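You operate a simulated robot arm through the tools that you are given. There is no shell and no other tool. Be economical: measure what you need, move in short steps, check, and stop when the job is done.

You run a simulated two-armed robot. Do the job below in one go: nothing can be reset, and whatever is moved stays where it is left.

Task
Take the grease brush and put it on the press bench. Then take the wiping block and put it on top of the bundle of blue offcuts. Then open the board drawer, take the pile card and put it in the tray of the board drawer, then shut the drawer. The order counts. Set down upright: wiping block, pile card.

It is judged by the outcome, as a careful person would: the job done as asked, and still so three seconds after it is handed in. It fails if anything else is knocked over, pushed out of place, dropped, spilled or broken.

Robot
Two 7-joint arms with two-finger parallel grippers on one trunk, on a base that drives. Base frame: it is fixed to the floor where the robot stands at the start and does not move with it; the origin is under the middle of the robot, x ahead of it, y to its left, z up; the surface under the hand at the start is at about z = 740. Lengths are in mm, angles in rad, forces in N, time in s.
The left shoulder is at the start at [50, 168, 1082], the right one opposite. With the tool pointing down near the work surface each hand reaches from about 180 to 660 mm from the robot's upright axis, wherever it stands, measured 20 degrees to its own side. Places, roughly: board drawer [1700, -9100, 700]; pile card [3000, -6250, 750]; press bench [900, -3000, 800]; tray of the board drawer [1700, -9200, 700]. Payload 1.57 kg a hand.
The tool frame of a hand sits at the grasp point between the pads (the TCP): z along the fingers, y along the line on which they close. The tips reach 30 mm beyond it. Largest opening 80 mm; finger width 17, thickness 12; the body of the gripper, 40 by 82 mm, starts 80 mm behind the TCP.
Orientation is told as [roll, pitch, yaw] about the base's x, y, z axes, in that order, counted from this pose: with the fingers straight down and closing along the base's y, the tool's x points along the base's -x, its y along +y and its z along -z.

Tools
- The arms move only by the tool drive_tool. It takes "left_series", "right_series" or both (then of equal length, played together; a hand with none holds still); each is a list of rows, each a list of 7 numbers: the turn, a rotation vector about the base's x, y, z in degrees, then the shift along the base's x, y, z in m, then the gripper command, from -1 (fully open) to 1 (shut), values between in proportion. In form: [[rx, ry, rz, dx, dy, dz, fingers], ...]. A call has 1 to 8 rows; each row is the pose to reach, as a shift and turn from the pose commanded when the call began. Rows are played at 5 a second. More than 50 mm and 0.15 rad between two rows, or a gripper value outside its range, and nothing of the call is played. A pose out of reach is approached as far as the arm can. The call stops where the force on the tool passes 40 N (or 10 N more than at its start, if that is more) or the arm is blocked; 0.2 s more then pass. The fingers move at their own pace (about 45 mm/s each) and stop on an object; they squeeze with about 33 N. The grip force told is the motor's: it shows also when the fingers shut on nothing. Time passes only in rows, and 0.2 s behind the last, so rows that repeat a pose let the fingers close. It gives the time, the measured TCP pose, the force on the tool (base axes), the opening and the grip force at its end, in the units of the frame above (readings bear some noise), with the torque about the TCP (base axes, N m) and any sound that the robot's microphone picked up.
- Cameras (640 x 400 px; columns grow to the right, rows downward): "scene" is now at [124.5, -11.4, 1285]; the picture's right is [-0.15, -0.99, 0.00], its down [-0.64, 0.10, -0.76] and it looks along [0.75, -0.12, -0.65] (base axes); focal length 262 px, centre (320, 200). "left" rides on the left gripper at [72, 7, -122] in its tool frame; the picture's right is [-0.09, 1.00, 0.00], its down [-0.84, -0.08, -0.54] and it looks along [-0.54, -0.05, 0.84] (tool axes); focal length 238 px, centre (320, 200). "right" rides on the right gripper at [72, -7, -122] in its tool frame; the picture's right is [0.09, 1.00, 0.00], its down [-0.84, 0.08, -0.54] and it looks along [-0.54, 0.05, 0.84] (tool axes); focal length 238 px, centre (320, 200). There is no depth. A picture from a camera that has moved, and an enlarged one, comes with that camera's place and axes in the base frame and with its lens.
- get_image(camera): a new picture of that camera. It takes no simulated time.
- move_column(by): slides the trunk up (or, below 0, down) by that many mm; the arms and the scene camera ride with it, the base frame stays. It gives what a move gives, with no picture.
- drive_base(legs): drives the robot by 1 to 6 legs, each [ahead, left, turn to the left] in mm, mm and rad, along the robot's own axes; the way and the turn of a leg run together, so that a leg with both is an arc; at most 1500 mm and 3.142 rad a leg. The arms and the cameras ride along, it lands a little off, and it stops where it bumps. It gives what a move gives.
- turn_head(pan, tilt): turns the head with the scene camera to pan (to the left, within 1.396 rad either way) and tilt (down, from -0.506 to 1.204), counted from straight ahead of the robot. It gives what a move gives.
- inspect(camera, box): a new picture of the part [left, top, right, bottom] of that camera's present view, enlarged. It takes no simulated time.
- hand_in(): hands the job in; it is judged then, once.

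Go step by step. Nothing tells you exact positions but the pictures and the camera data: compare them with the known pose of the tool, close in by small moves and look again before you grip or let go. The budget is 165 turns and 138 pictures, counting those below and the enlarged ones. Unless the task says otherwise, let go and move clear before handing in, and close with one line.

The tools are called after "Emit:" as a command line: name --argument value ..., lists and objects as JSON in quotes. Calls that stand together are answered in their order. drive_tool: Moves the arms, as the interface text tells. Its arguments: {"type":"object","properties":{"left_series":{"type":"array","items":{"type":"array","items":{"type":"number"}}},"right_series":{"type":"array","items":{"type":"array","items":{"type":"number"}}}},"required":[]} The other tools are called the same way: move_column (by) slides the trunk up or down; drive_base (legs) drives the base; turn_head (pan, tilt) turns the head that bears the scene camera; get_image (camera) takes a picture; inspect (camera, box) takes an enlarged picture of a part of a camera's view; hand_in () hands the job in.

At the start:

```text
time_s: 0.0
left_ee_pos: [467.9, 60.9, 1013.0]
left_orientation: [0.0, 0.002, 0.0]
left_ft_force: [0.2, -0.5, -0.5]
left_ft_torque: [-0.01, 0.01, -0.01]
left_gripper_width: 80.0
left_grasp_force: 0.1
right_ee_pos: [455.6, -256.6, 998.1]
right_orientation: [-0.001, 0.0, 0.0]
right_ft_force: [-0.2, 0.0, 0.2]
right_ft_torque: [0.02, -0.02, 0.02]
right_gripper_width: 80.1
right_grasp_force: 0.0
trunk travel left (down, up): [-250.0, 193.0]
robot x, y, heading: [2.1, 2.0, -0.005]
head pan, tilt: [-0.154, 0.703]
```

scene: 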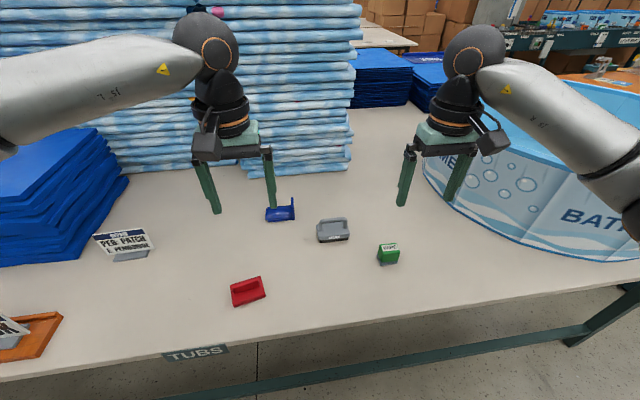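
right: 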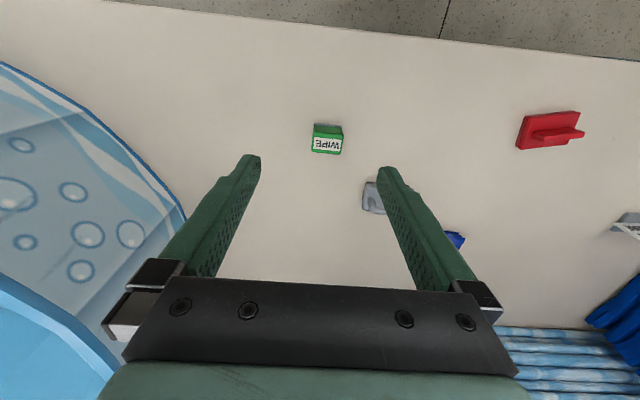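
left: 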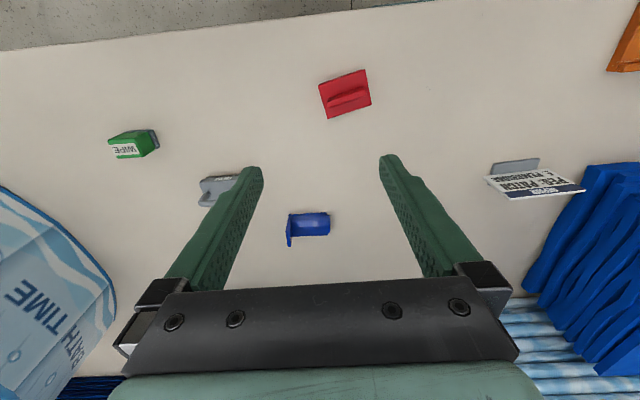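

I see a bench with a green block marked WIPE, and red, grey and blue items, one of which may be the grease brush. I'll look closer before moving.

Emit:
inspect --camera "scene" --box '[200, 180, 440, 330]'

Emit:
inspect --camera "scene" --box '[0, 180, 240, 380]'

Emit:
inspect --camera "left" --box '[100, 50, 400, 260]'

```text
2.67 times, centred on (320, 255) of scene
camera zoom: at [124.5, -11.4, 1285.0], right [-0.15, -0.99, 0.0], down [-0.64, 0.1, -0.76], along [0.75, -0.12, -0.65], focal length 700 px, centre (320, 53)
```

zoom: 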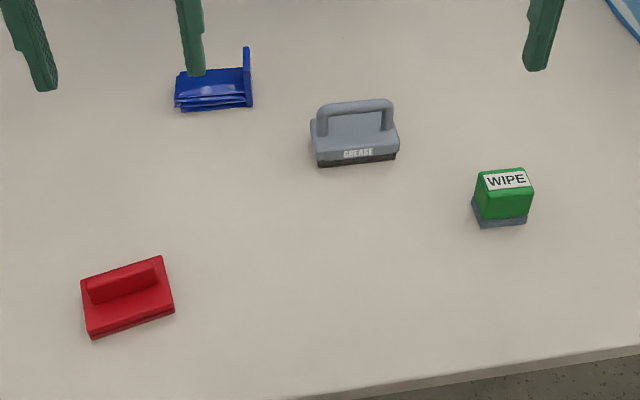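

```text
2.00 times, centred on (120, 280) of scene
camera zoom: at [124.5, -11.4, 1285.0], right [-0.15, -0.99, 0.0], down [-0.64, 0.1, -0.76], along [0.75, -0.12, -0.65], focal length 525 px, centre (720, 40)
```

zoom: 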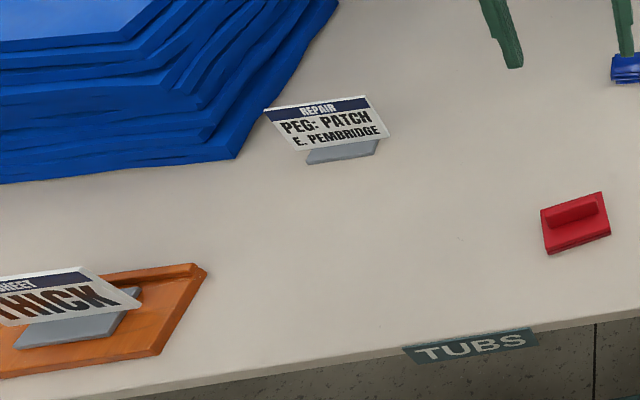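

```text
1.90 times, centred on (250, 155) of left
camera zoom: at [395.4, 66.9, 1134.5], right [0.09, 1.0, 0.0], down [0.84, -0.08, 0.54], along [0.54, -0.05, -0.84], focal length 454 px, centre (453, 286)
```

zoom: 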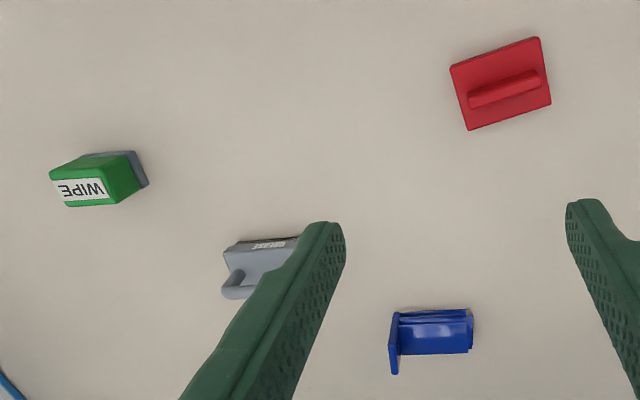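

The grey loop-handled item is the GREASE brush (around [600,-124]), and the WIPE block is near [495,-241]. Next I look around for the blue offcuts bundle and the press bench.

Emit:
turn_head --pan 0.9 --tilt 0.5

Emit:
get_image --camera "scene"

Emit:
turn_head --pan -1.2 --tilt 0.35

Emit:
get_image --camera "scene"

Emit:
turn_head --pan -0.3 --tilt 0.25

Emit:
get_image --camera "scene"

```text
time_s: 1.3
left_ee_pos: [467.2, 61.0, 1014.3]
left_orientation: [-0.001, -0.001, 0.001]
left_ft_force: [0.2, -0.3, 0.6]
left_ft_torque: [0.0, 0.0, 0.0]
left_gripper_width: 80.0
left_grasp_force: 0.0
right_ee_pos: [454.9, -255.9, 999.1]
right_orientation: [0.0, 0.0, 0.0]
right_ft_force: [0.3, -0.2, -0.6]
right_ft_torque: [0.01, -0.03, -0.01]
right_gripper_width: 80.2
right_grasp_force: 0.2
trunk travel left (down, up): [-250.0, 193.0]
robot x, y, heading: [2.9, -1.5, 0.0]
head pan, tilt: [0.901, 0.499]
```

```text
131 pictures are left
camera scene: at [97.3, 72.8, 1303.1], right [0.78, -0.62, 0.0], down [-0.3, -0.38, -0.88], along [0.55, 0.69, -0.48], focal length 262 px, centre (320, 200)
```

scene: 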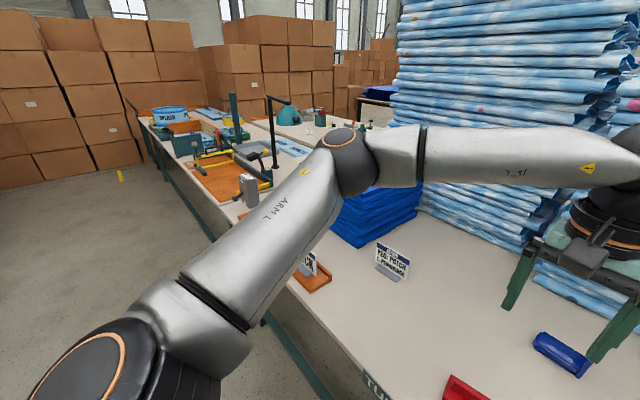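

```text
time_s: 3.3
left_ee_pos: [467.0, 60.5, 1013.2]
left_orientation: [0.0, -0.001, 0.001]
left_ft_force: [0.4, 0.7, 0.6]
left_ft_torque: [0.02, -0.03, -0.01]
left_gripper_width: 80.1
left_grasp_force: 0.1
right_ee_pos: [455.2, -257.0, 998.5]
right_orientation: [-0.001, 0.001, 0.002]
right_ft_force: [-0.8, 0.0, 0.7]
right_ft_torque: [0.0, 0.04, -0.02]
right_gripper_width: 80.0
right_grasp_force: 0.0
trunk travel left (down, up): [-250.0, 193.0]
robot x, y, heading: [2.7, 0.4, 0.0]
head pan, tilt: [-1.201, 0.351]
```

```text
130 pictures are left
camera scene: at [74.4, -85.3, 1316.8], right [-0.93, -0.36, 0.0], down [-0.12, 0.32, -0.94], along [0.34, -0.88, -0.34], focal length 262 px, centre (320, 200)
```

scene: 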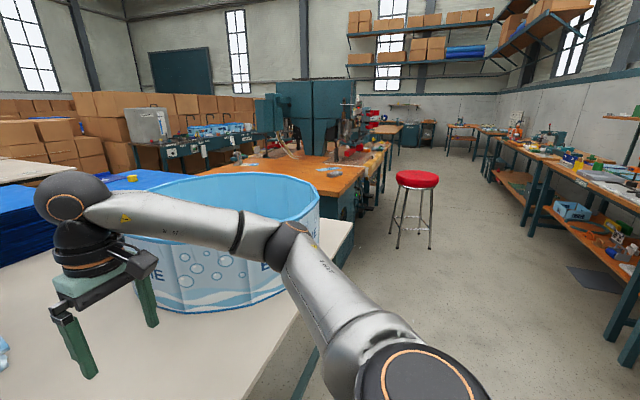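

```text
time_s: 4.5
left_ee_pos: [468.1, 60.1, 1013.7]
left_orientation: [0.0, 0.0, 0.0]
left_ft_force: [-0.3, 0.9, 0.0]
left_ft_torque: [0.03, 0.02, 0.0]
left_gripper_width: 80.1
left_grasp_force: 0.0
right_ee_pos: [454.2, -256.5, 998.5]
right_orientation: [0.001, 0.0, 0.0]
right_ft_force: [0.8, 0.2, -0.5]
right_ft_torque: [0.03, 0.0, 0.01]
right_gripper_width: 79.9
right_grasp_force: 0.0
trunk travel left (down, up): [-250.0, 193.0]
robot x, y, heading: [-0.6, 1.5, -0.007]
head pan, tilt: [-0.3, 0.25]
```

```text
129 pictures are left
camera scene: at [129.9, -26.2, 1326.2], right [-0.3, -0.96, 0.0], down [-0.24, 0.07, -0.97], along [0.93, -0.29, -0.25], focal length 262 px, centre (320, 200)
```

scene: 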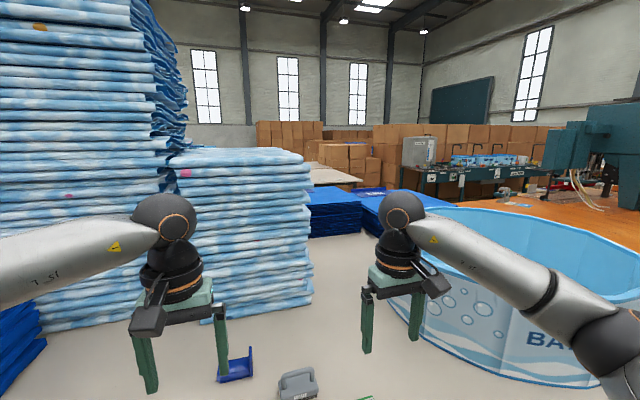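

The bench has big blue sheet stacks and the little blue item; I'll identify the bundle later. First I move the right hand toward the brush and turn it so the fingers close along x, across the handle bar.

Emit:
drive_tool --right_series '[[0, 0, 8, 0.013, 0.016, -0.005, -1], [0, 0, 16, 0.026, 0.033, -0.01, -1], [0, 0, 24, 0.04, 0.05, -0.015, -1], [0, 0, 32, 0.053, 0.066, -0.02, -1], [0, 0, 40, 0.066, 0.082, -0.025, -1], [0, 0, 48, 0.08, 0.1, -0.03, -1], [0, 0, 56, 0.093, 0.115, -0.035, -1], [0, 0, 64, 0.1, 0.13, -0.04, -1]]'

Emit:
get_image --camera "right"

Emit:
inspect --camera "left" --box '[260, 180, 360, 260]'

```text
time_s: 6.3
left_ee_pos: [467.1, 59.4, 1015.3]
left_orientation: [-0.001, -0.001, 0.002]
left_ft_force: [-0.7, 0.0, -0.1]
left_ft_torque: [0.02, -0.07, -0.04]
left_gripper_width: 79.8
left_grasp_force: 0.0
right_ee_pos: [460.3, -169.3, 990.3]
right_orientation: [0.016, -0.006, 0.875]
right_ft_force: [-1.1, 0.1, 0.4]
right_ft_torque: [-0.01, -0.06, 0.0]
right_gripper_width: 80.1
right_grasp_force: 0.1
right hand out of reach, approached as far as the arm can: row 5, 6, 7, 8
trunk travel left (down, up): [-250.0, 193.0]
robot x, y, heading: [-4.2, 0.4, -0.0]
head pan, tilt: [-0.3, 0.25]
```

```text
128 pictures are left
camera right: at [420.0, -229.4, 1110.5], right [-0.82, 0.57, 0.02], down [0.48, 0.68, 0.55], along [0.3, 0.46, -0.84], focal length 238 px, centre (320, 200)
```

right: 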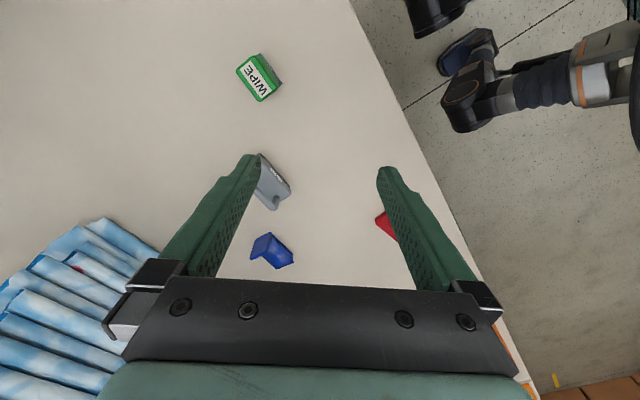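

```text
5.00 times, centred on (310, 220) of left
camera zoom: at [393.7, 66.3, 1135.5], right [0.09, 1.0, 0.0], down [0.84, -0.08, 0.54], along [0.54, -0.05, -0.84], focal length 1192 px, centre (370, 100)
```

zoom: 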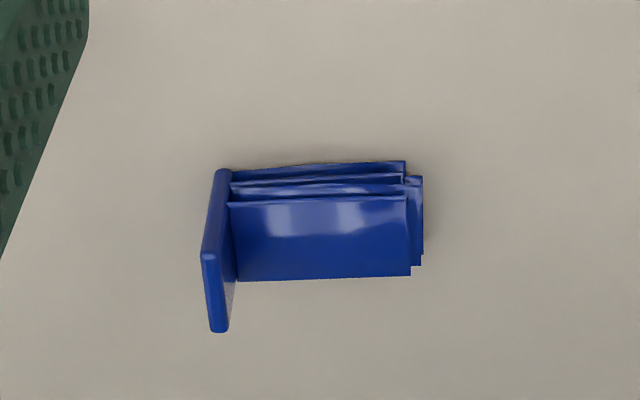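

The small blue item is a layered sheet stack with an end plate, so it is the bundle of blue offcuts. Turning this way ran out of reach, so I turn the right hand the other way.

Emit:
drive_tool --right_series '[[0, 0, -8, 0, -0.01, 0, -1], [0, 0, -16, 0, -0.02, 0, -1], [0, 0, -24, 0, -0.03, 0, -1], [0, 0, -32, 0, -0.03, 0, -1], [0, 0, -40, 0, -0.03, 0, -1], [0, 0, -48, 0, -0.03, 0, -1], [0, 0, -56, 0, -0.03, 0, -1], [0, 0, -64, 0, -0.03, 0, -1]]'

Emit:
drive_tool --right_series '[[0, 0, -8, 0, 0, 0, -1], [0, 0, -16, 0, 0, 0, -1], [0, 0, -24, 0, 0, 0, -1], [0, 0, -32, 0, 0, 0, -1], [0, 0, -40, 0, 0, 0, -1], [0, 0, -48, 0, 0, 0, -1], [0, 0, -56, 0, 0, 0, -1], [0, 0, -64, 0, 0, 0, -1]]'

```text
time_s: 8.1
left_ee_pos: [467.5, 60.7, 1013.2]
left_orientation: [0.001, 0.001, -0.001]
left_ft_force: [-0.6, -0.3, -0.1]
left_ft_torque: [-0.02, -0.01, 0.03]
left_gripper_width: 80.0
left_grasp_force: 0.0
right_ee_pos: [463.9, -196.9, 984.6]
right_orientation: [0.015, -0.003, -0.248]
right_ft_force: [0.4, -0.1, -0.3]
right_ft_torque: [0.02, -0.02, -0.02]
right_gripper_width: 80.2
right_grasp_force: 0.0
trunk travel left (down, up): [-250.0, 193.0]
robot x, y, heading: [-4.0, -2.9, -0.004]
head pan, tilt: [-0.3, 0.25]
```

```text
time_s: 9.9
left_ee_pos: [467.7, 60.4, 1014.0]
left_orientation: [-0.001, -0.001, -0.001]
left_ft_force: [0.0, 0.6, 0.1]
left_ft_torque: [0.02, 0.02, 0.0]
left_gripper_width: 80.4
left_grasp_force: 0.1
right_ee_pos: [463.7, -196.3, 986.5]
right_orientation: [0.017, -0.004, -1.363]
right_ft_force: [0.8, 1.0, 0.4]
right_ft_torque: [0.01, 0.01, 0.01]
right_gripper_width: 80.0
right_grasp_force: 0.0
trunk travel left (down, up): [-250.0, 193.0]
robot x, y, heading: [0.3, -2.5, -0.003]
head pan, tilt: [-0.3, 0.25]
```

Negative yaw works. I finish the turn and move over the brush for a look.

Emit:
drive_tool --right_series '[[0, 0, -6, 0.03, 0.015, -0.02, -1], [0, 0, -12, 0.06, 0.03, -0.04, -1], [0, 0, -12, 0.09, 0.05, -0.06, -1], [0, 0, -12, 0.11, 0.07, -0.09, -1], [0, 0, -12, 0.13, 0.07, -0.12, -1]]'

Emit:
get_image --camera "right"

```text
time_s: 11.1
left_ee_pos: [466.4, 60.3, 1013.6]
left_orientation: [-0.001, 0.0, 0.0]
left_ft_force: [-0.6, 0.4, 0.1]
left_ft_torque: [0.02, 0.02, 0.0]
left_gripper_width: 80.1
left_grasp_force: 0.0
right_ee_pos: [595.7, -127.9, 862.2]
right_orientation: [0.017, -0.002, -1.572]
right_ft_force: [-1.1, 0.2, 0.2]
right_ft_torque: [0.01, 0.0, 0.02]
right_gripper_width: 79.9
right_grasp_force: 0.1
trunk travel left (down, up): [-250.0, 193.0]
robot x, y, heading: [-1.4, -0.9, 0.005]
head pan, tilt: [-0.3, 0.25]
```

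```text
126 pictures are left
camera right: at [586.7, -53.1, 983.1], right [1.0, 0.09, 0.02], down [0.07, -0.83, 0.55], along [0.06, -0.54, -0.84], focal length 238 px, centre (320, 200)
```

right: 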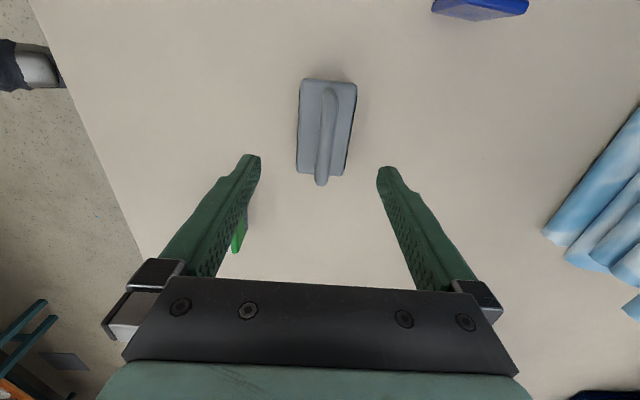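

The handle bar lies along y at about [599,-117], its top near z≈800. I lower to straddle it, tips just above the body, and check.

Emit:
drive_tool --right_series '[[0, 0, 0, 0.004, 0.01, -0.02, -1], [0, 0, 0, 0.004, 0.01, -0.04, -1], [0, 0, 0, 0.004, 0.01, -0.056, -1], [0, 0, 0, 0.004, 0.01, -0.056, -1]]'

Emit:
get_image --camera "right"

Emit:
turn_head --pan -0.2 --tilt 0.8

Emit:
get_image --camera "scene"

```text
time_s: 12.1
left_ee_pos: [466.7, 58.5, 1013.9]
left_orientation: [0.001, 0.001, -0.001]
left_ft_force: [0.2, -0.1, -0.6]
left_ft_torque: [-0.02, 0.01, -0.01]
left_gripper_width: 80.1
left_grasp_force: 0.0
right_ee_pos: [599.0, -117.1, 807.2]
right_orientation: [0.018, -0.002, -1.571]
right_ft_force: [0.5, 0.2, 0.1]
right_ft_torque: [-0.03, -0.02, 0.0]
right_gripper_width: 79.9
right_grasp_force: 0.1
trunk travel left (down, up): [-250.0, 193.0]
robot x, y, heading: [-0.2, 1.5, -0.002]
head pan, tilt: [-0.3, 0.25]
```

```text
125 pictures are left
camera right: at [589.8, -43.7, 928.6], right [1.0, 0.09, 0.02], down [0.07, -0.84, 0.55], along [0.06, -0.54, -0.84], focal length 238 px, centre (320, 200)
```

right: 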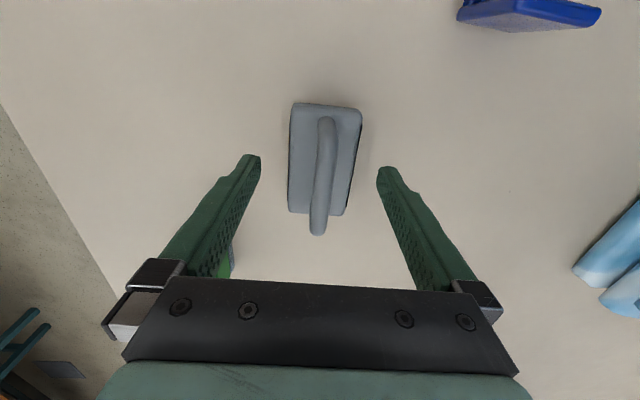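

```text
time_s: 13.1
left_ee_pos: [467.7, 59.9, 1014.3]
left_orientation: [0.0, 0.0, 0.0]
left_ft_force: [0.1, -0.1, 0.0]
left_ft_torque: [-0.01, -0.01, 0.01]
left_gripper_width: 80.4
left_grasp_force: 0.2
right_ee_pos: [599.2, -117.4, 807.5]
right_orientation: [0.016, -0.003, -1.57]
right_ft_force: [0.0, 0.2, -0.3]
right_ft_torque: [-0.01, -0.02, 0.0]
right_gripper_width: 80.1
right_grasp_force: 0.1
trunk travel left (down, up): [-250.0, 193.0]
robot x, y, heading: [2.3, 1.3, 0.001]
head pan, tilt: [-0.201, 0.799]
```

```text
124 pictures are left
camera scene: at [119.8, -14.6, 1277.2], right [-0.2, -0.98, 0.0], down [-0.7, 0.14, -0.7], along [0.68, -0.14, -0.72], focal length 262 px, centre (320, 200)
```

scene: 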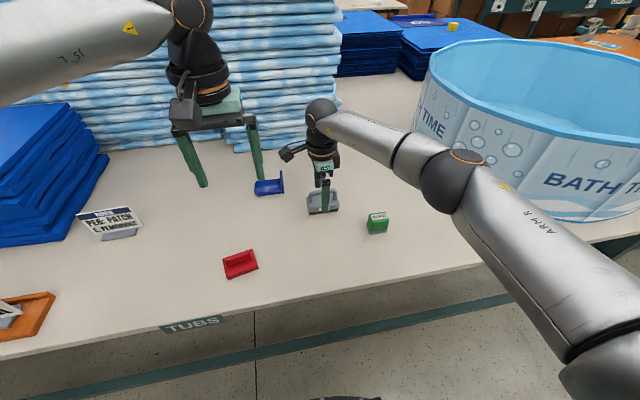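

The bar is centred between the fingers; I close on it.

Emit:
drive_tool --right_series '[[0, 0, 0, 0, 0, 0, 1], [0, 0, 0, 0, 0, 0, 1], [0, 0, 0, 0, 0, 0, 1], [0, 0, 0, 0, 0, 0, 1], [0, 0, 0, 0, 0, 0, 1], [0, 0, 0, 0, 0, 0, 1]]'

Emit:
get_image --camera "right"

```text
time_s: 14.5
left_ee_pos: [468.1, 59.5, 1013.0]
left_orientation: [-0.001, 0.0, 0.0]
left_ft_force: [-0.5, -0.6, -0.7]
left_ft_torque: [-0.03, 0.01, -0.02]
left_gripper_width: 80.0
left_grasp_force: 0.0
right_ee_pos: [596.8, -116.2, 806.9]
right_orientation: [0.017, -0.004, -1.57]
right_ft_force: [-0.1, -1.0, 0.2]
right_ft_torque: [0.0, -0.01, 0.03]
right_gripper_width: 10.8
right_grasp_force: 28.3
trunk travel left (down, up): [-250.0, 193.0]
robot x, y, heading: [2.2, -0.3, 0.004]
head pan, tilt: [-0.201, 0.799]
```

```text
123 pictures are left
camera right: at [589.7, -43.7, 928.9], right [1.0, 0.09, 0.02], down [0.07, -0.84, 0.55], along [0.06, -0.54, -0.84], focal length 238 px, centre (320, 200)
```

right: 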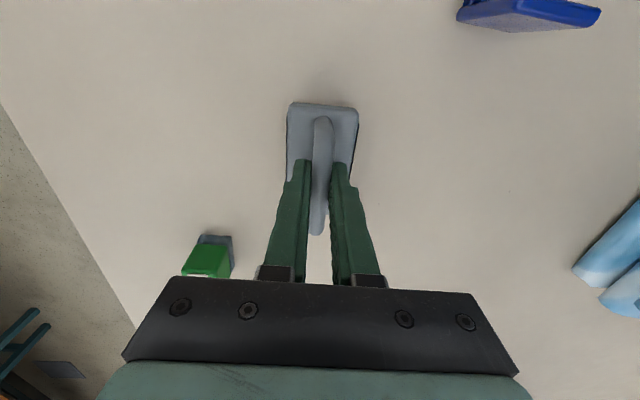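

Gripped at about 11 mm. I lift and draw both hands in a bit before driving.

Emit:
drive_tool --right_series '[[0, 0, 0, 0, 0, 0.03, 1], [0, 0, 0, 0, 0, 0.07, 1], [0, 0, 0, -0.03, -0.03, 0.11, 1], [0, 0, 0, -0.07, -0.06, 0.14, 1], [0, 0, 0, -0.11, -0.09, 0.15, 1], [0, 0, 0, -0.15, -0.11, 0.15, 1], [0, 0, 0, -0.18, -0.13, 0.15, 1]]' --left_series '[[0, 0, 0, 0, 0.03, 0, -1], [0, 0, 0, 0, 0.06, 0, -1], [0, 0, 0, -0.03, 0.09, 0, -1], [0, 0, 0, -0.06, 0.11, 0, -1], [0, 0, 0, -0.09, 0.12, 0, -1], [0, 0, 0, -0.11, 0.12, 0, -1], [0, 0, 0, -0.13, 0.12, 0, -1]]'

Emit:
turn_head --pan -1.39 --tilt 0.5

Emit:
get_image --camera "scene"

Emit:
get_image --camera "right"

```text
refused: row 3 steps farther than a row can; nothing moved
```

```text
time_s: 15.9
left_ee_pos: [467.2, 60.7, 1014.4]
left_orientation: [0.0, 0.001, 0.0]
left_ft_force: [0.5, -0.9, -0.7]
left_ft_torque: [0.03, 0.0, -0.03]
left_gripper_width: 79.9
left_grasp_force: 0.1
right_ee_pos: [598.2, -117.5, 808.3]
right_orientation: [0.018, -0.003, -1.571]
right_ft_force: [0.4, -0.1, 1.8]
right_ft_torque: [-0.01, -0.01, 0.01]
right_gripper_width: 10.6
right_grasp_force: 28.4
trunk travel left (down, up): [-250.0, 193.0]
robot x, y, heading: [2.2, -0.6, 0.004]
head pan, tilt: [-1.389, 0.499]
```

```text
122 pictures are left
camera scene: at [57.1, -88.0, 1303.1], right [-0.98, -0.18, 0.0], down [-0.09, 0.47, -0.88], along [0.16, -0.86, -0.48], focal length 262 px, centre (320, 200)
```

scene: 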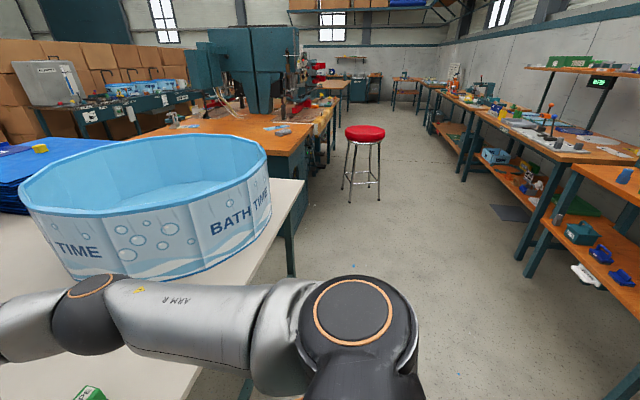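

```text
121 pictures are left
camera right: at [589.7, -43.6, 928.9], right [1.0, 0.09, 0.02], down [0.07, -0.84, 0.55], along [0.06, -0.54, -0.84], focal length 238 px, centre (320, 200)
```

right: 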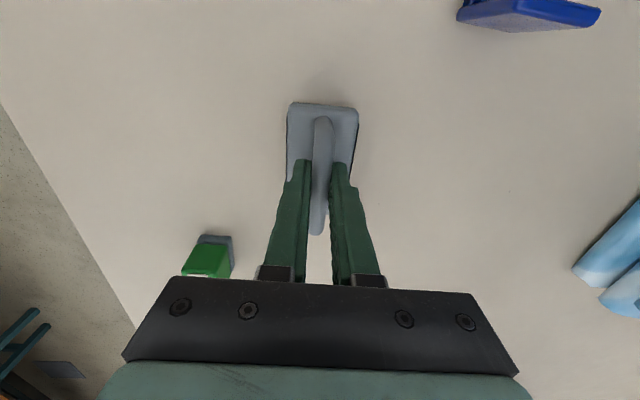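

I redo the lift with smaller steps, drawing the hands in.

Emit:
drive_tool --right_series '[[0, 0, 0, 0, 0, 0.03, 1], [0, 0, 0, 0, 0, 0.07, 1], [0, 0, 0, 0, 0, 0.11, 1], [0, 0, 0, -0.02, -0.02, 0.14, 1], [0, 0, 0, -0.05, -0.04, 0.16, 1], [0, 0, 0, -0.08, -0.06, 0.16, 1], [0, 0, 0, -0.11, -0.08, 0.16, 1], [0, 0, 0, -0.14, -0.1, 0.16, 1]]' --left_series '[[0, 0, 0, 0, 0.03, 0, -1], [0, 0, 0, 0, 0.05, 0, -1], [0, 0, 0, -0.03, 0.07, 0, -1], [0, 0, 0, -0.06, 0.09, 0, -1], [0, 0, 0, -0.09, 0.1, 0, -1], [0, 0, 0, -0.11, 0.1, 0, -1], [0, 0, 0, -0.13, 0.1, 0, -1], [0, 0, 0, -0.15, 0.1, 0, -1]]'

Emit:
get_image --camera "right"

Emit:
drive_base --legs '[[-150, 0, 0], [0, -1500, 0], [0, -250, 0]]'

Emit:
turn_head --pan -0.3 --tilt 0.5

Emit:
get_image --camera "scene"

```text
time_s: 17.7
left_ee_pos: [317.4, 158.2, 1012.3]
left_orientation: [0.001, -0.001, 0.0]
left_ft_force: [-0.2, -0.4, 0.1]
left_ft_torque: [-0.02, 0.0, 0.0]
left_gripper_width: 80.0
left_grasp_force: 0.2
right_ee_pos: [459.0, -218.8, 968.3]
right_orientation: [0.019, -0.002, -1.571]
right_ft_force: [-0.7, 0.6, -1.7]
right_ft_torque: [-0.04, 0.02, 0.01]
right_gripper_width: 11.0
right_grasp_force: 28.5
trunk travel left (down, up): [-250.0, 193.0]
robot x, y, heading: [-0.5, -0.1, 0.001]
head pan, tilt: [-1.389, 0.499]
```

```text
120 pictures are left
camera right: at [451.2, -145.1, 1088.5], right [1.0, 0.09, 0.02], down [0.07, -0.84, 0.55], along [0.06, -0.54, -0.84], focal length 238 px, centre (320, 200)
```

right: 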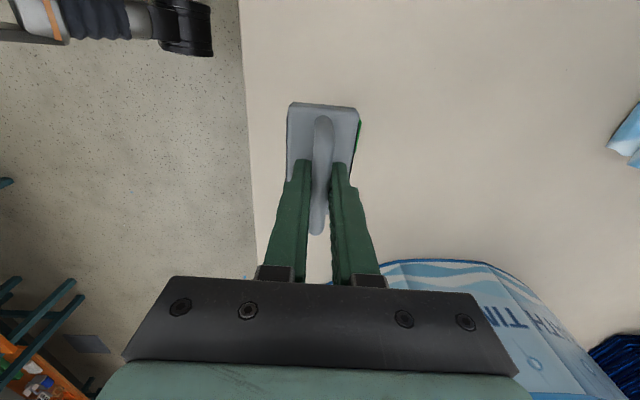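

```text
time_s: 34.3
left_ee_pos: [185.9, -1582.0, 1014.0]
left_orientation: [0.001, 0.001, 0.036]
left_ft_force: [0.2, -0.3, 0.4]
left_ft_torque: [0.03, -0.02, 0.01]
left_gripper_width: 80.1
left_grasp_force: 0.0
right_ee_pos: [341.9, -1954.5, 967.1]
right_orientation: [0.016, -0.004, -1.535]
right_ft_force: [-0.6, 0.9, -0.5]
right_ft_torque: [-0.01, -0.01, 0.01]
right_gripper_width: 10.9
right_grasp_force: 28.1
trunk travel left (down, up): [-250.0, 193.0]
robot x, y, heading: [-127.5, -1750.0, 0.04]
head pan, tilt: [-1.389, 0.499]
```

```text
time_s: 35.7
left_ee_pos: [184.7, -1582.9, 1014.0]
left_orientation: [0.0, 0.001, 0.036]
left_ft_force: [0.2, -0.1, -0.2]
left_ft_torque: [0.0, 0.0, 0.02]
left_gripper_width: 79.7
left_grasp_force: 0.0
right_ee_pos: [341.2, -1953.4, 966.9]
right_orientation: [0.015, -0.003, -1.536]
right_ft_force: [-0.1, -0.2, -2.2]
right_ft_torque: [0.0, -0.02, -0.02]
right_gripper_width: 11.1
right_grasp_force: 28.7
trunk travel left (down, up): [-250.0, 193.0]
robot x, y, heading: [-124.1, -1751.8, 0.04]
head pan, tilt: [-0.3, 0.499]
```

```text
119 pictures are left
camera scene: at [2.7, -1773.2, 1303.1], right [-0.26, -0.96, 0.0], down [-0.46, 0.13, -0.88], along [0.85, -0.23, -0.48], focal length 262 px, centre (320, 200)
```

scene: 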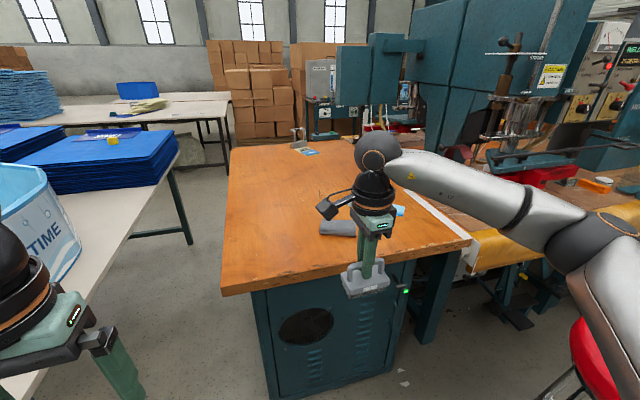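

This orange bench spans only y≈-1660 to -2400, while the press bench is given at about y=-3000. I look further right for labels.

Emit:
turn_head --pan -1.0 --tilt 0.45

Emit:
get_image --camera "scene"

```text
time_s: 36.7
left_ee_pos: [185.1, -1582.0, 1013.9]
left_orientation: [0.001, 0.0, 0.035]
left_ft_force: [0.0, -0.8, -0.1]
left_ft_torque: [-0.02, 0.02, 0.01]
left_gripper_width: 80.0
left_grasp_force: 0.0
right_ee_pos: [342.1, -1954.1, 967.3]
right_orientation: [0.016, -0.004, -1.536]
right_ft_force: [-0.2, 0.4, -0.1]
right_ft_torque: [-0.02, 0.01, 0.02]
right_gripper_width: 10.7
right_grasp_force: 28.6
trunk travel left (down, up): [-250.0, 193.0]
robot x, y, heading: [-127.1, -1751.7, 0.034]
head pan, tilt: [-1.0, 0.45]
```

```text
118 pictures are left
camera scene: at [-32.8, -1824.8, 1307.5], right [-0.82, -0.57, 0.0], down [-0.25, 0.36, -0.9], along [0.51, -0.74, -0.44], focal length 262 px, centre (320, 200)
```

scene: 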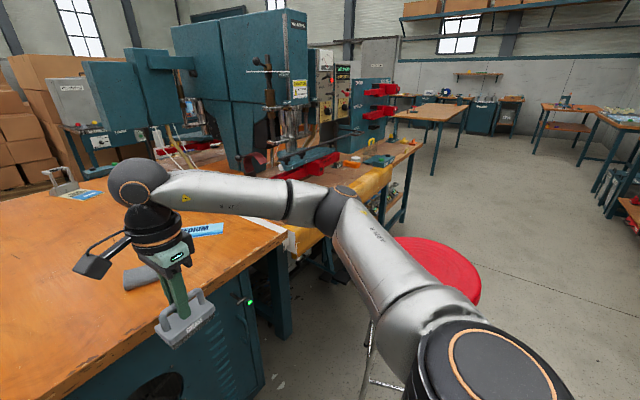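

The press bench starts past the orange one, front edge near x≈450, and a stool stands at about [50,-2610]. I back off, pass behind the stool, and look.

Emit:
drive_base --legs '[[0, 0, -0.035], [-340, 0, 0], [0, -1400, 0]]'

Emit:
turn_head --pan 0.0 --tilt 0.45

Emit:
get_image --camera "scene"

```text
time_s: 51.1
left_ee_pos: [-144.0, -2969.0, 1013.5]
left_orientation: [0.0, 0.0, -0.015]
left_ft_force: [0.8, -0.6, 0.3]
left_ft_torque: [-0.01, 0.02, 0.0]
left_gripper_width: 80.0
left_grasp_force: 0.1
right_ee_pos: [-4.7, -3347.7, 967.5]
right_orientation: [0.018, -0.004, -1.585]
right_ft_force: [0.8, -0.6, -0.7]
right_ft_torque: [-0.03, -0.01, 0.05]
right_gripper_width: 10.7
right_grasp_force: 28.7
trunk travel left (down, up): [-250.0, 193.0]
robot x, y, heading: [-457.8, -3122.5, -0.014]
head pan, tilt: [-1.0, 0.45]
```

```text
time_s: 52.4
left_ee_pos: [-143.7, -2969.7, 1013.6]
left_orientation: [-0.001, -0.001, -0.014]
left_ft_force: [0.0, 0.2, -0.2]
left_ft_torque: [0.0, -0.01, 0.0]
left_gripper_width: 80.0
left_grasp_force: 0.1
right_ee_pos: [-6.1, -3346.6, 967.1]
right_orientation: [0.019, -0.003, -1.584]
right_ft_force: [0.1, 0.1, -1.5]
right_ft_torque: [0.0, -0.01, -0.02]
right_gripper_width: 10.8
right_grasp_force: 28.5
trunk travel left (down, up): [-250.0, 193.0]
robot x, y, heading: [-463.1, -3124.8, -0.015]
head pan, tilt: [0.0, 0.45]
```

```text
117 pictures are left
camera scene: at [-330.0, -3123.7, 1307.5], right [-0.01, -1.0, 0.0], down [-0.44, 0.01, -0.9], along [0.9, -0.01, -0.44], focal length 262 px, centre (320, 200)
```

scene: 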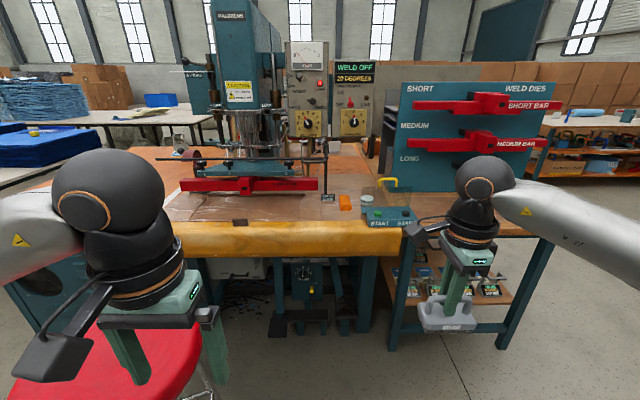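

This is the press bench, with the press and controls. I zoom for free space and labels.

Emit:
inspect --camera "scene" --box '[160, 140, 560, 390]'

Emit:
turn_head --pan -0.4 --tilt 0.45

Emit:
get_image --camera "scene"

```text
1.60 times, centred on (360, 265) of scene
camera zoom: at [-330.0, -3123.7, 1307.5], right [-0.01, -1.0, 0.0], down [-0.44, 0.01, -0.9], along [0.9, -0.01, -0.44], focal length 420 px, centre (256, 96)
```

zoom: 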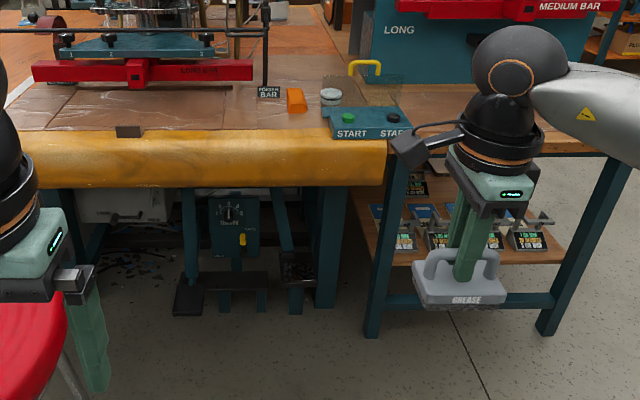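

```text
time_s: 53.2
left_ee_pos: [-143.5, -2968.6, 1013.6]
left_orientation: [0.001, 0.0, -0.014]
left_ft_force: [0.1, -0.3, -0.2]
left_ft_torque: [0.01, 0.0, 0.01]
left_gripper_width: 79.7
left_grasp_force: 0.0
right_ee_pos: [-5.4, -3347.5, 968.3]
right_orientation: [0.018, -0.004, -1.586]
right_ft_force: [0.1, 0.2, -0.1]
right_ft_torque: [-0.05, -0.02, -0.02]
right_gripper_width: 11.0
right_grasp_force: 28.2
trunk travel left (down, up): [-250.0, 193.0]
robot x, y, heading: [-467.7, -3124.2, -0.016]
head pan, tilt: [-0.4, 0.45]
```

```text
115 pictures are left
camera scene: at [-337.7, -3159.3, 1307.5], right [-0.4, -0.92, 0.0], down [-0.4, 0.17, -0.9], along [0.82, -0.36, -0.44], focal length 262 px, centre (320, 200)
```

scene: 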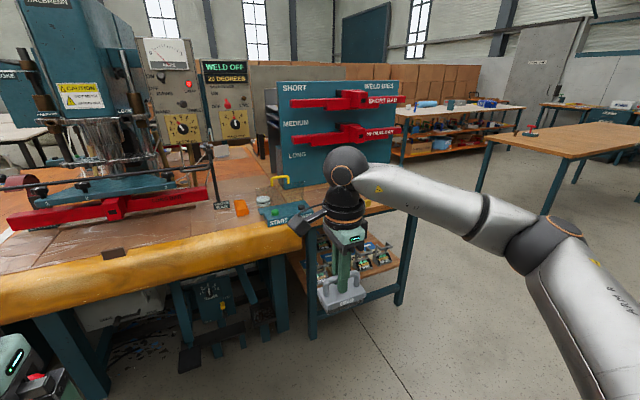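

The press bench has the yellow padded front edge and a free strip near [600,-3050] in front of the red bar. I drive up clear of the stool and turn slightly left.

Emit:
drive_base --legs '[[470, -20, 0], [0, 0, 0.4]]'

Emit:
turn_head --pan -0.2 --tilt 0.75

Emit:
get_image --camera "scene"

Emit:
get_image --camera "right"

```text
time_s: 57.4
left_ee_pos: [256.5, -2879.8, 1013.6]
left_orientation: [0.0, 0.0, 0.397]
left_ft_force: [0.7, 0.0, -1.4]
left_ft_torque: [-0.01, 0.01, -0.03]
left_gripper_width: 80.2
left_grasp_force: 0.0
right_ee_pos: [533.2, -3170.5, 967.1]
right_orientation: [0.018, -0.004, -1.173]
right_ft_force: [0.4, -0.7, -1.0]
right_ft_torque: [0.05, 0.02, 0.01]
right_gripper_width: 11.0
right_grasp_force: 28.5
trunk travel left (down, up): [-250.0, 193.0]
robot x, y, heading: [23.6, -3149.0, 0.395]
head pan, tilt: [-0.4, 0.45]
```

```text
time_s: 58.1
left_ee_pos: [255.9, -2879.5, 1013.3]
left_orientation: [-0.002, 0.001, 0.398]
left_ft_force: [-0.3, 0.4, -0.1]
left_ft_torque: [-0.01, 0.01, 0.02]
left_gripper_width: 79.9
left_grasp_force: 0.1
right_ee_pos: [534.3, -3171.3, 967.7]
right_orientation: [0.016, -0.003, -1.171]
right_ft_force: [-0.6, -0.4, -1.4]
right_ft_torque: [0.01, 0.0, 0.01]
right_gripper_width: 10.9
right_grasp_force: 28.1
trunk travel left (down, up): [-250.0, 193.0]
robot x, y, heading: [25.1, -3145.9, 0.403]
head pan, tilt: [-0.201, 0.75]
```

```text
114 pictures are left
camera scene: at [144.6, -3115.2, 1281.2], right [0.19, -0.98, 0.0], down [-0.67, -0.13, -0.73], along [0.72, 0.14, -0.68], focal length 262 px, centre (320, 200)
```

scene: 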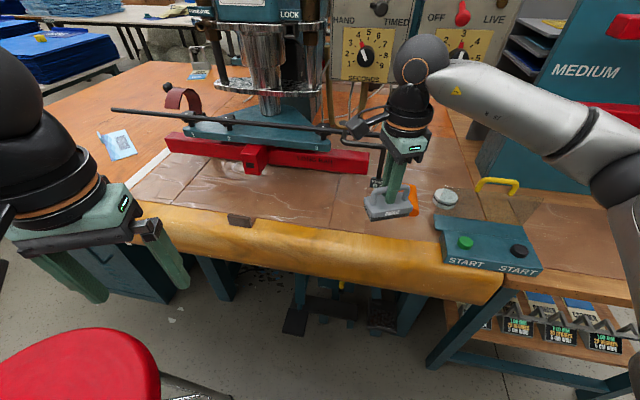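

```text
113 pictures are left
camera right: at [498.9, -3107.0, 1088.2], right [0.88, 0.47, 0.02], down [0.39, -0.74, 0.55], along [0.27, -0.48, -0.84], focal length 238 px, centre (320, 200)
```

right: 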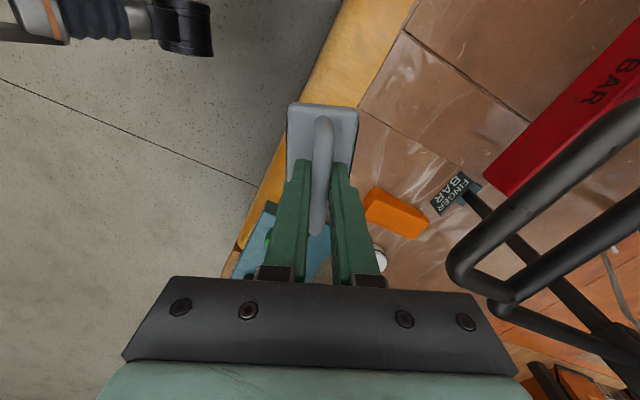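

The free glossy area centres at about [630,-3035]. I move above it at height.

Emit:
drive_tool --right_series '[[0, 0, 0, 0.015, 0.03, 0, 1], [0, 0, 0, 0.035, 0.06, 0, 1], [0, 0, 0, 0.055, 0.09, 0, 1], [0, 0, 0, 0.075, 0.12, 0, 1], [0, 0, 0, 0.096, 0.138, -0.02, 1], [0, 0, 0, 0.096, 0.138, -0.05, 1]]'

Emit:
get_image --camera "scene"

Emit:
get_image --camera "right"

```text
time_s: 58.8
left_ee_pos: [256.8, -2879.0, 1012.3]
left_orientation: [0.002, -0.001, 0.396]
left_ft_force: [0.3, -0.2, 0.7]
left_ft_torque: [-0.02, 0.05, 0.0]
left_gripper_width: 79.9
left_grasp_force: 0.0
right_ee_pos: [565.7, -3113.0, 966.9]
right_orientation: [-0.011, -0.012, -1.168]
right_ft_force: [-10.8, -2.5, -1.3]
right_ft_torque: [0.09, -0.56, -0.12]
right_gripper_width: 10.8
right_grasp_force: 28.8
trunk travel left (down, up): [-250.0, 193.0]
robot x, y, heading: [24.8, -3150.1, 0.398]
head pan, tilt: [-0.201, 0.75]
stopped in row 3 (right hand): the force on the tool passed its limit at 57 N (the readings are from after the stop); the commanded pose is now the measured one
```

```text
112 pictures are left
camera scene: at [144.2, -3115.3, 1281.1], right [0.19, -0.98, 0.0], down [-0.67, -0.13, -0.73], along [0.72, 0.14, -0.68], focal length 262 px, centre (320, 200)
```

scene: 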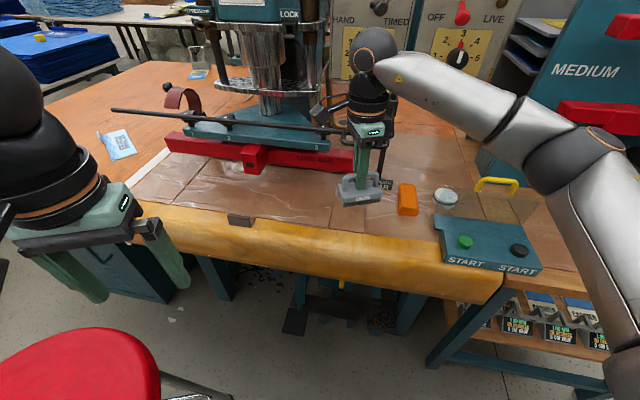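

```text
111 pictures are left
camera right: at [532.1, -3046.3, 1086.6], right [0.88, 0.48, -0.01], down [0.4, -0.73, 0.55], along [0.25, -0.49, -0.83], focal length 238 px, centre (320, 200)
```

right: 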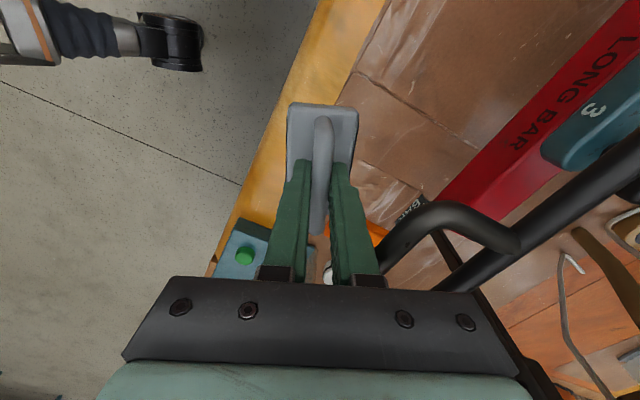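

The gripper brushed something, likely the black bar's curved handle. I back off straight toward the robot and look at the bar.

Emit:
drive_tool --right_series '[[0, 0, 0, -0.02, -0.01, 0, 1], [0, 0, 0, -0.05, -0.02, 0, 1], [0, 0, 0, -0.08, -0.03, 0.02, 1], [0, 0, 0, -0.11, -0.03, 0.04, 1]]'

Emit:
inspect --camera "scene" --box '[200, 40, 480, 240]'

Emit:
get_image --camera "right"

```text
time_s: 59.8
left_ee_pos: [256.0, -2880.6, 1013.9]
left_orientation: [0.0, 0.0, 0.397]
left_ft_force: [-0.8, 0.4, 0.6]
left_ft_torque: [0.01, 0.01, -0.02]
left_gripper_width: 79.7
left_grasp_force: 0.1
right_ee_pos: [456.5, -3142.6, 1006.6]
right_orientation: [-0.005, -0.012, -1.169]
right_ft_force: [0.2, 0.3, -0.7]
right_ft_torque: [-0.03, 0.03, 0.0]
right_gripper_width: 11.1
right_grasp_force: 28.6
trunk travel left (down, up): [-250.0, 193.0]
robot x, y, heading: [27.9, -3145.8, 0.397]
head pan, tilt: [-0.201, 0.75]
```

```text
2.00 times, centred on (340, 140) of scene
camera zoom: at [144.3, -3115.3, 1281.1], right [0.19, -0.98, 0.0], down [-0.67, -0.13, -0.73], along [0.72, 0.14, -0.68], focal length 525 px, centre (280, 320)
```

zoom: 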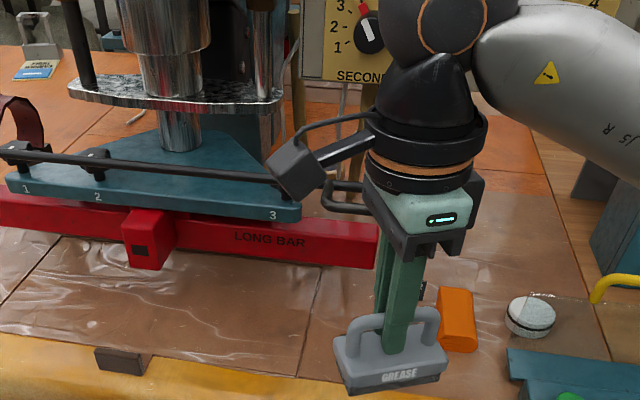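

```text
109 pictures are left
camera right: at [422.7, -3076.7, 1126.8], right [0.88, 0.47, -0.01], down [0.4, -0.73, 0.55], along [0.26, -0.49, -0.83], focal length 238 px, centre (320, 200)
```

right: 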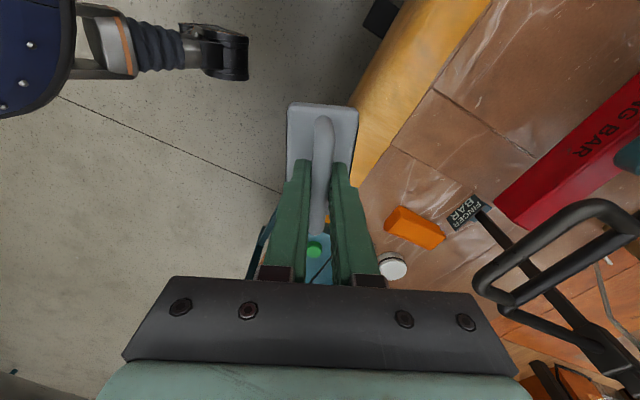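

The press's curved handle loop sits around [680,-3170]; I'll avoid it by turning the base further left so I can set the brush down around [600,-2950] with the arm clear of the loop.

Emit:
drive_base --legs '[[0, 0, 0.37]]'

Emit:
turn_head --pan -0.5 --tilt 0.7

Emit:
get_image --camera "scene"

Emit:
get_image --camera "right"

```text
time_s: 61.4
left_ee_pos: [145.7, -2814.8, 1013.4]
left_orientation: [0.001, -0.001, 0.762]
left_ft_force: [0.4, 0.5, -0.5]
left_ft_torque: [0.02, 0.02, -0.02]
left_gripper_width: 79.8
left_grasp_force: 0.0
right_ee_pos: [426.2, -2987.7, 1005.6]
right_orientation: [-0.008, -0.011, -0.803]
right_ft_force: [-0.5, 0.5, -0.7]
right_ft_torque: [0.03, -0.03, 0.03]
right_gripper_width: 11.0
right_grasp_force: 28.6
trunk travel left (down, up): [-250.0, 193.0]
robot x, y, heading: [25.6, -3146.7, 0.763]
head pan, tilt: [-0.201, 0.75]
```

```text
time_s: 62.1
left_ee_pos: [144.6, -2814.3, 1013.5]
left_orientation: [0.0, 0.0, 0.764]
left_ft_force: [-0.5, -0.6, 0.4]
left_ft_torque: [0.0, 0.0, 0.01]
left_gripper_width: 80.0
left_grasp_force: 0.1
right_ee_pos: [426.9, -2989.5, 1006.2]
right_orientation: [-0.007, -0.011, -0.802]
right_ft_force: [-0.6, -0.2, -0.6]
right_ft_torque: [0.01, 0.01, -0.03]
right_gripper_width: 11.0
right_grasp_force: 28.7
trunk travel left (down, up): [-250.0, 193.0]
robot x, y, heading: [28.7, -3146.6, 0.762]
head pan, tilt: [-0.499, 0.7]
```

```text
108 pictures are left
camera scene: at [137.2, -3097.0, 1285.4], right [0.26, -0.97, 0.0], down [-0.62, -0.17, -0.76], along [0.74, 0.2, -0.64], focal length 262 px, centre (320, 200)
```

scene: 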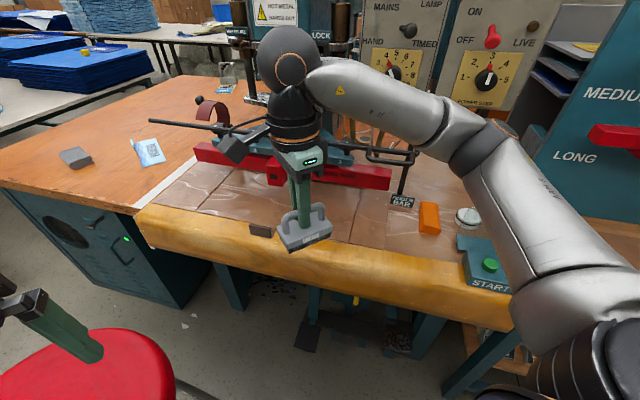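

```text
107 pictures are left
camera right: at [371.5, -2938.9, 1126.6], right [0.65, 0.76, -0.01], down [0.64, -0.54, 0.55], along [0.41, -0.36, -0.83], focal length 238 px, centre (320, 200)
```

right: 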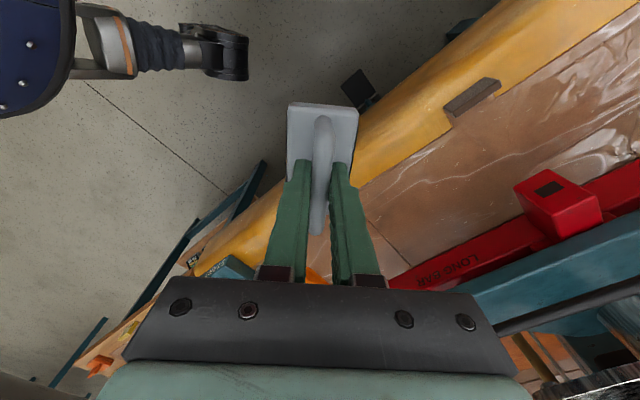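

From here the arm comes in clear of the loop. Target about [630,-2965]; I approach at height.

Emit:
drive_tool --right_series '[[0, 0, 0, 0.04, 0.005, 0, 1], [0, 0, 0, 0.08, 0.01, 0, 1], [0, 0, 0, 0.12, 0.016, -0.01, 1], [0, 0, 0, 0.16, 0.02, -0.02, 1], [0, 0, 0, 0.2, 0.024, -0.04, 1], [0, 0, 0, 0.2, 0.024, -0.08, 1]]'

Emit:
get_image --camera "scene"

Emit:
get_image --camera "right"

```text
time_s: 63.4
left_ee_pos: [144.2, -2815.4, 1014.6]
left_orientation: [0.001, 0.001, 0.763]
left_ft_force: [0.8, -0.8, 0.0]
left_ft_torque: [0.01, 0.02, 0.0]
left_gripper_width: 79.8
left_grasp_force: 0.1
right_ee_pos: [609.8, -2969.1, 970.2]
right_orientation: [-0.038, -0.004, -0.78]
right_ft_force: [-10.9, -4.8, 1.4]
right_ft_torque: [0.16, -0.48, 0.01]
right_gripper_width: 10.7
right_grasp_force: 28.6
trunk travel left (down, up): [-250.0, 193.0]
robot x, y, heading: [28.3, -3147.0, 0.762]
head pan, tilt: [-0.499, 0.7]
stopped in row 6 (right hand): the force on the tool passed its limit at 75 N (the readings are from after the stop); the commanded pose is now the measured one
```

```text
106 pictures are left
camera scene: at [136.5, -3097.4, 1285.5], right [0.26, -0.97, 0.0], down [-0.62, -0.17, -0.77], along [0.74, 0.2, -0.64], focal length 262 px, centre (320, 200)
```

scene: 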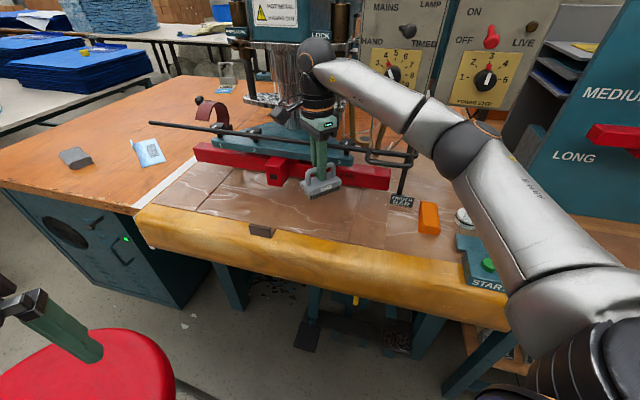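

```text
105 pictures are left
camera right: at [555.6, -2918.7, 1090.9], right [0.64, 0.77, -0.04], down [0.66, -0.52, 0.54], along [0.4, -0.37, -0.84], focal length 238 px, centre (320, 200)
```

right: 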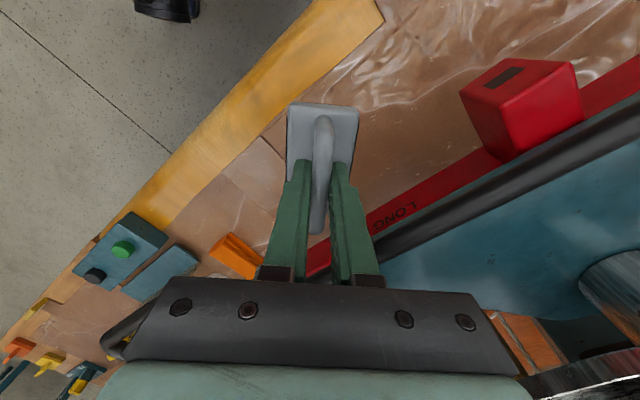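

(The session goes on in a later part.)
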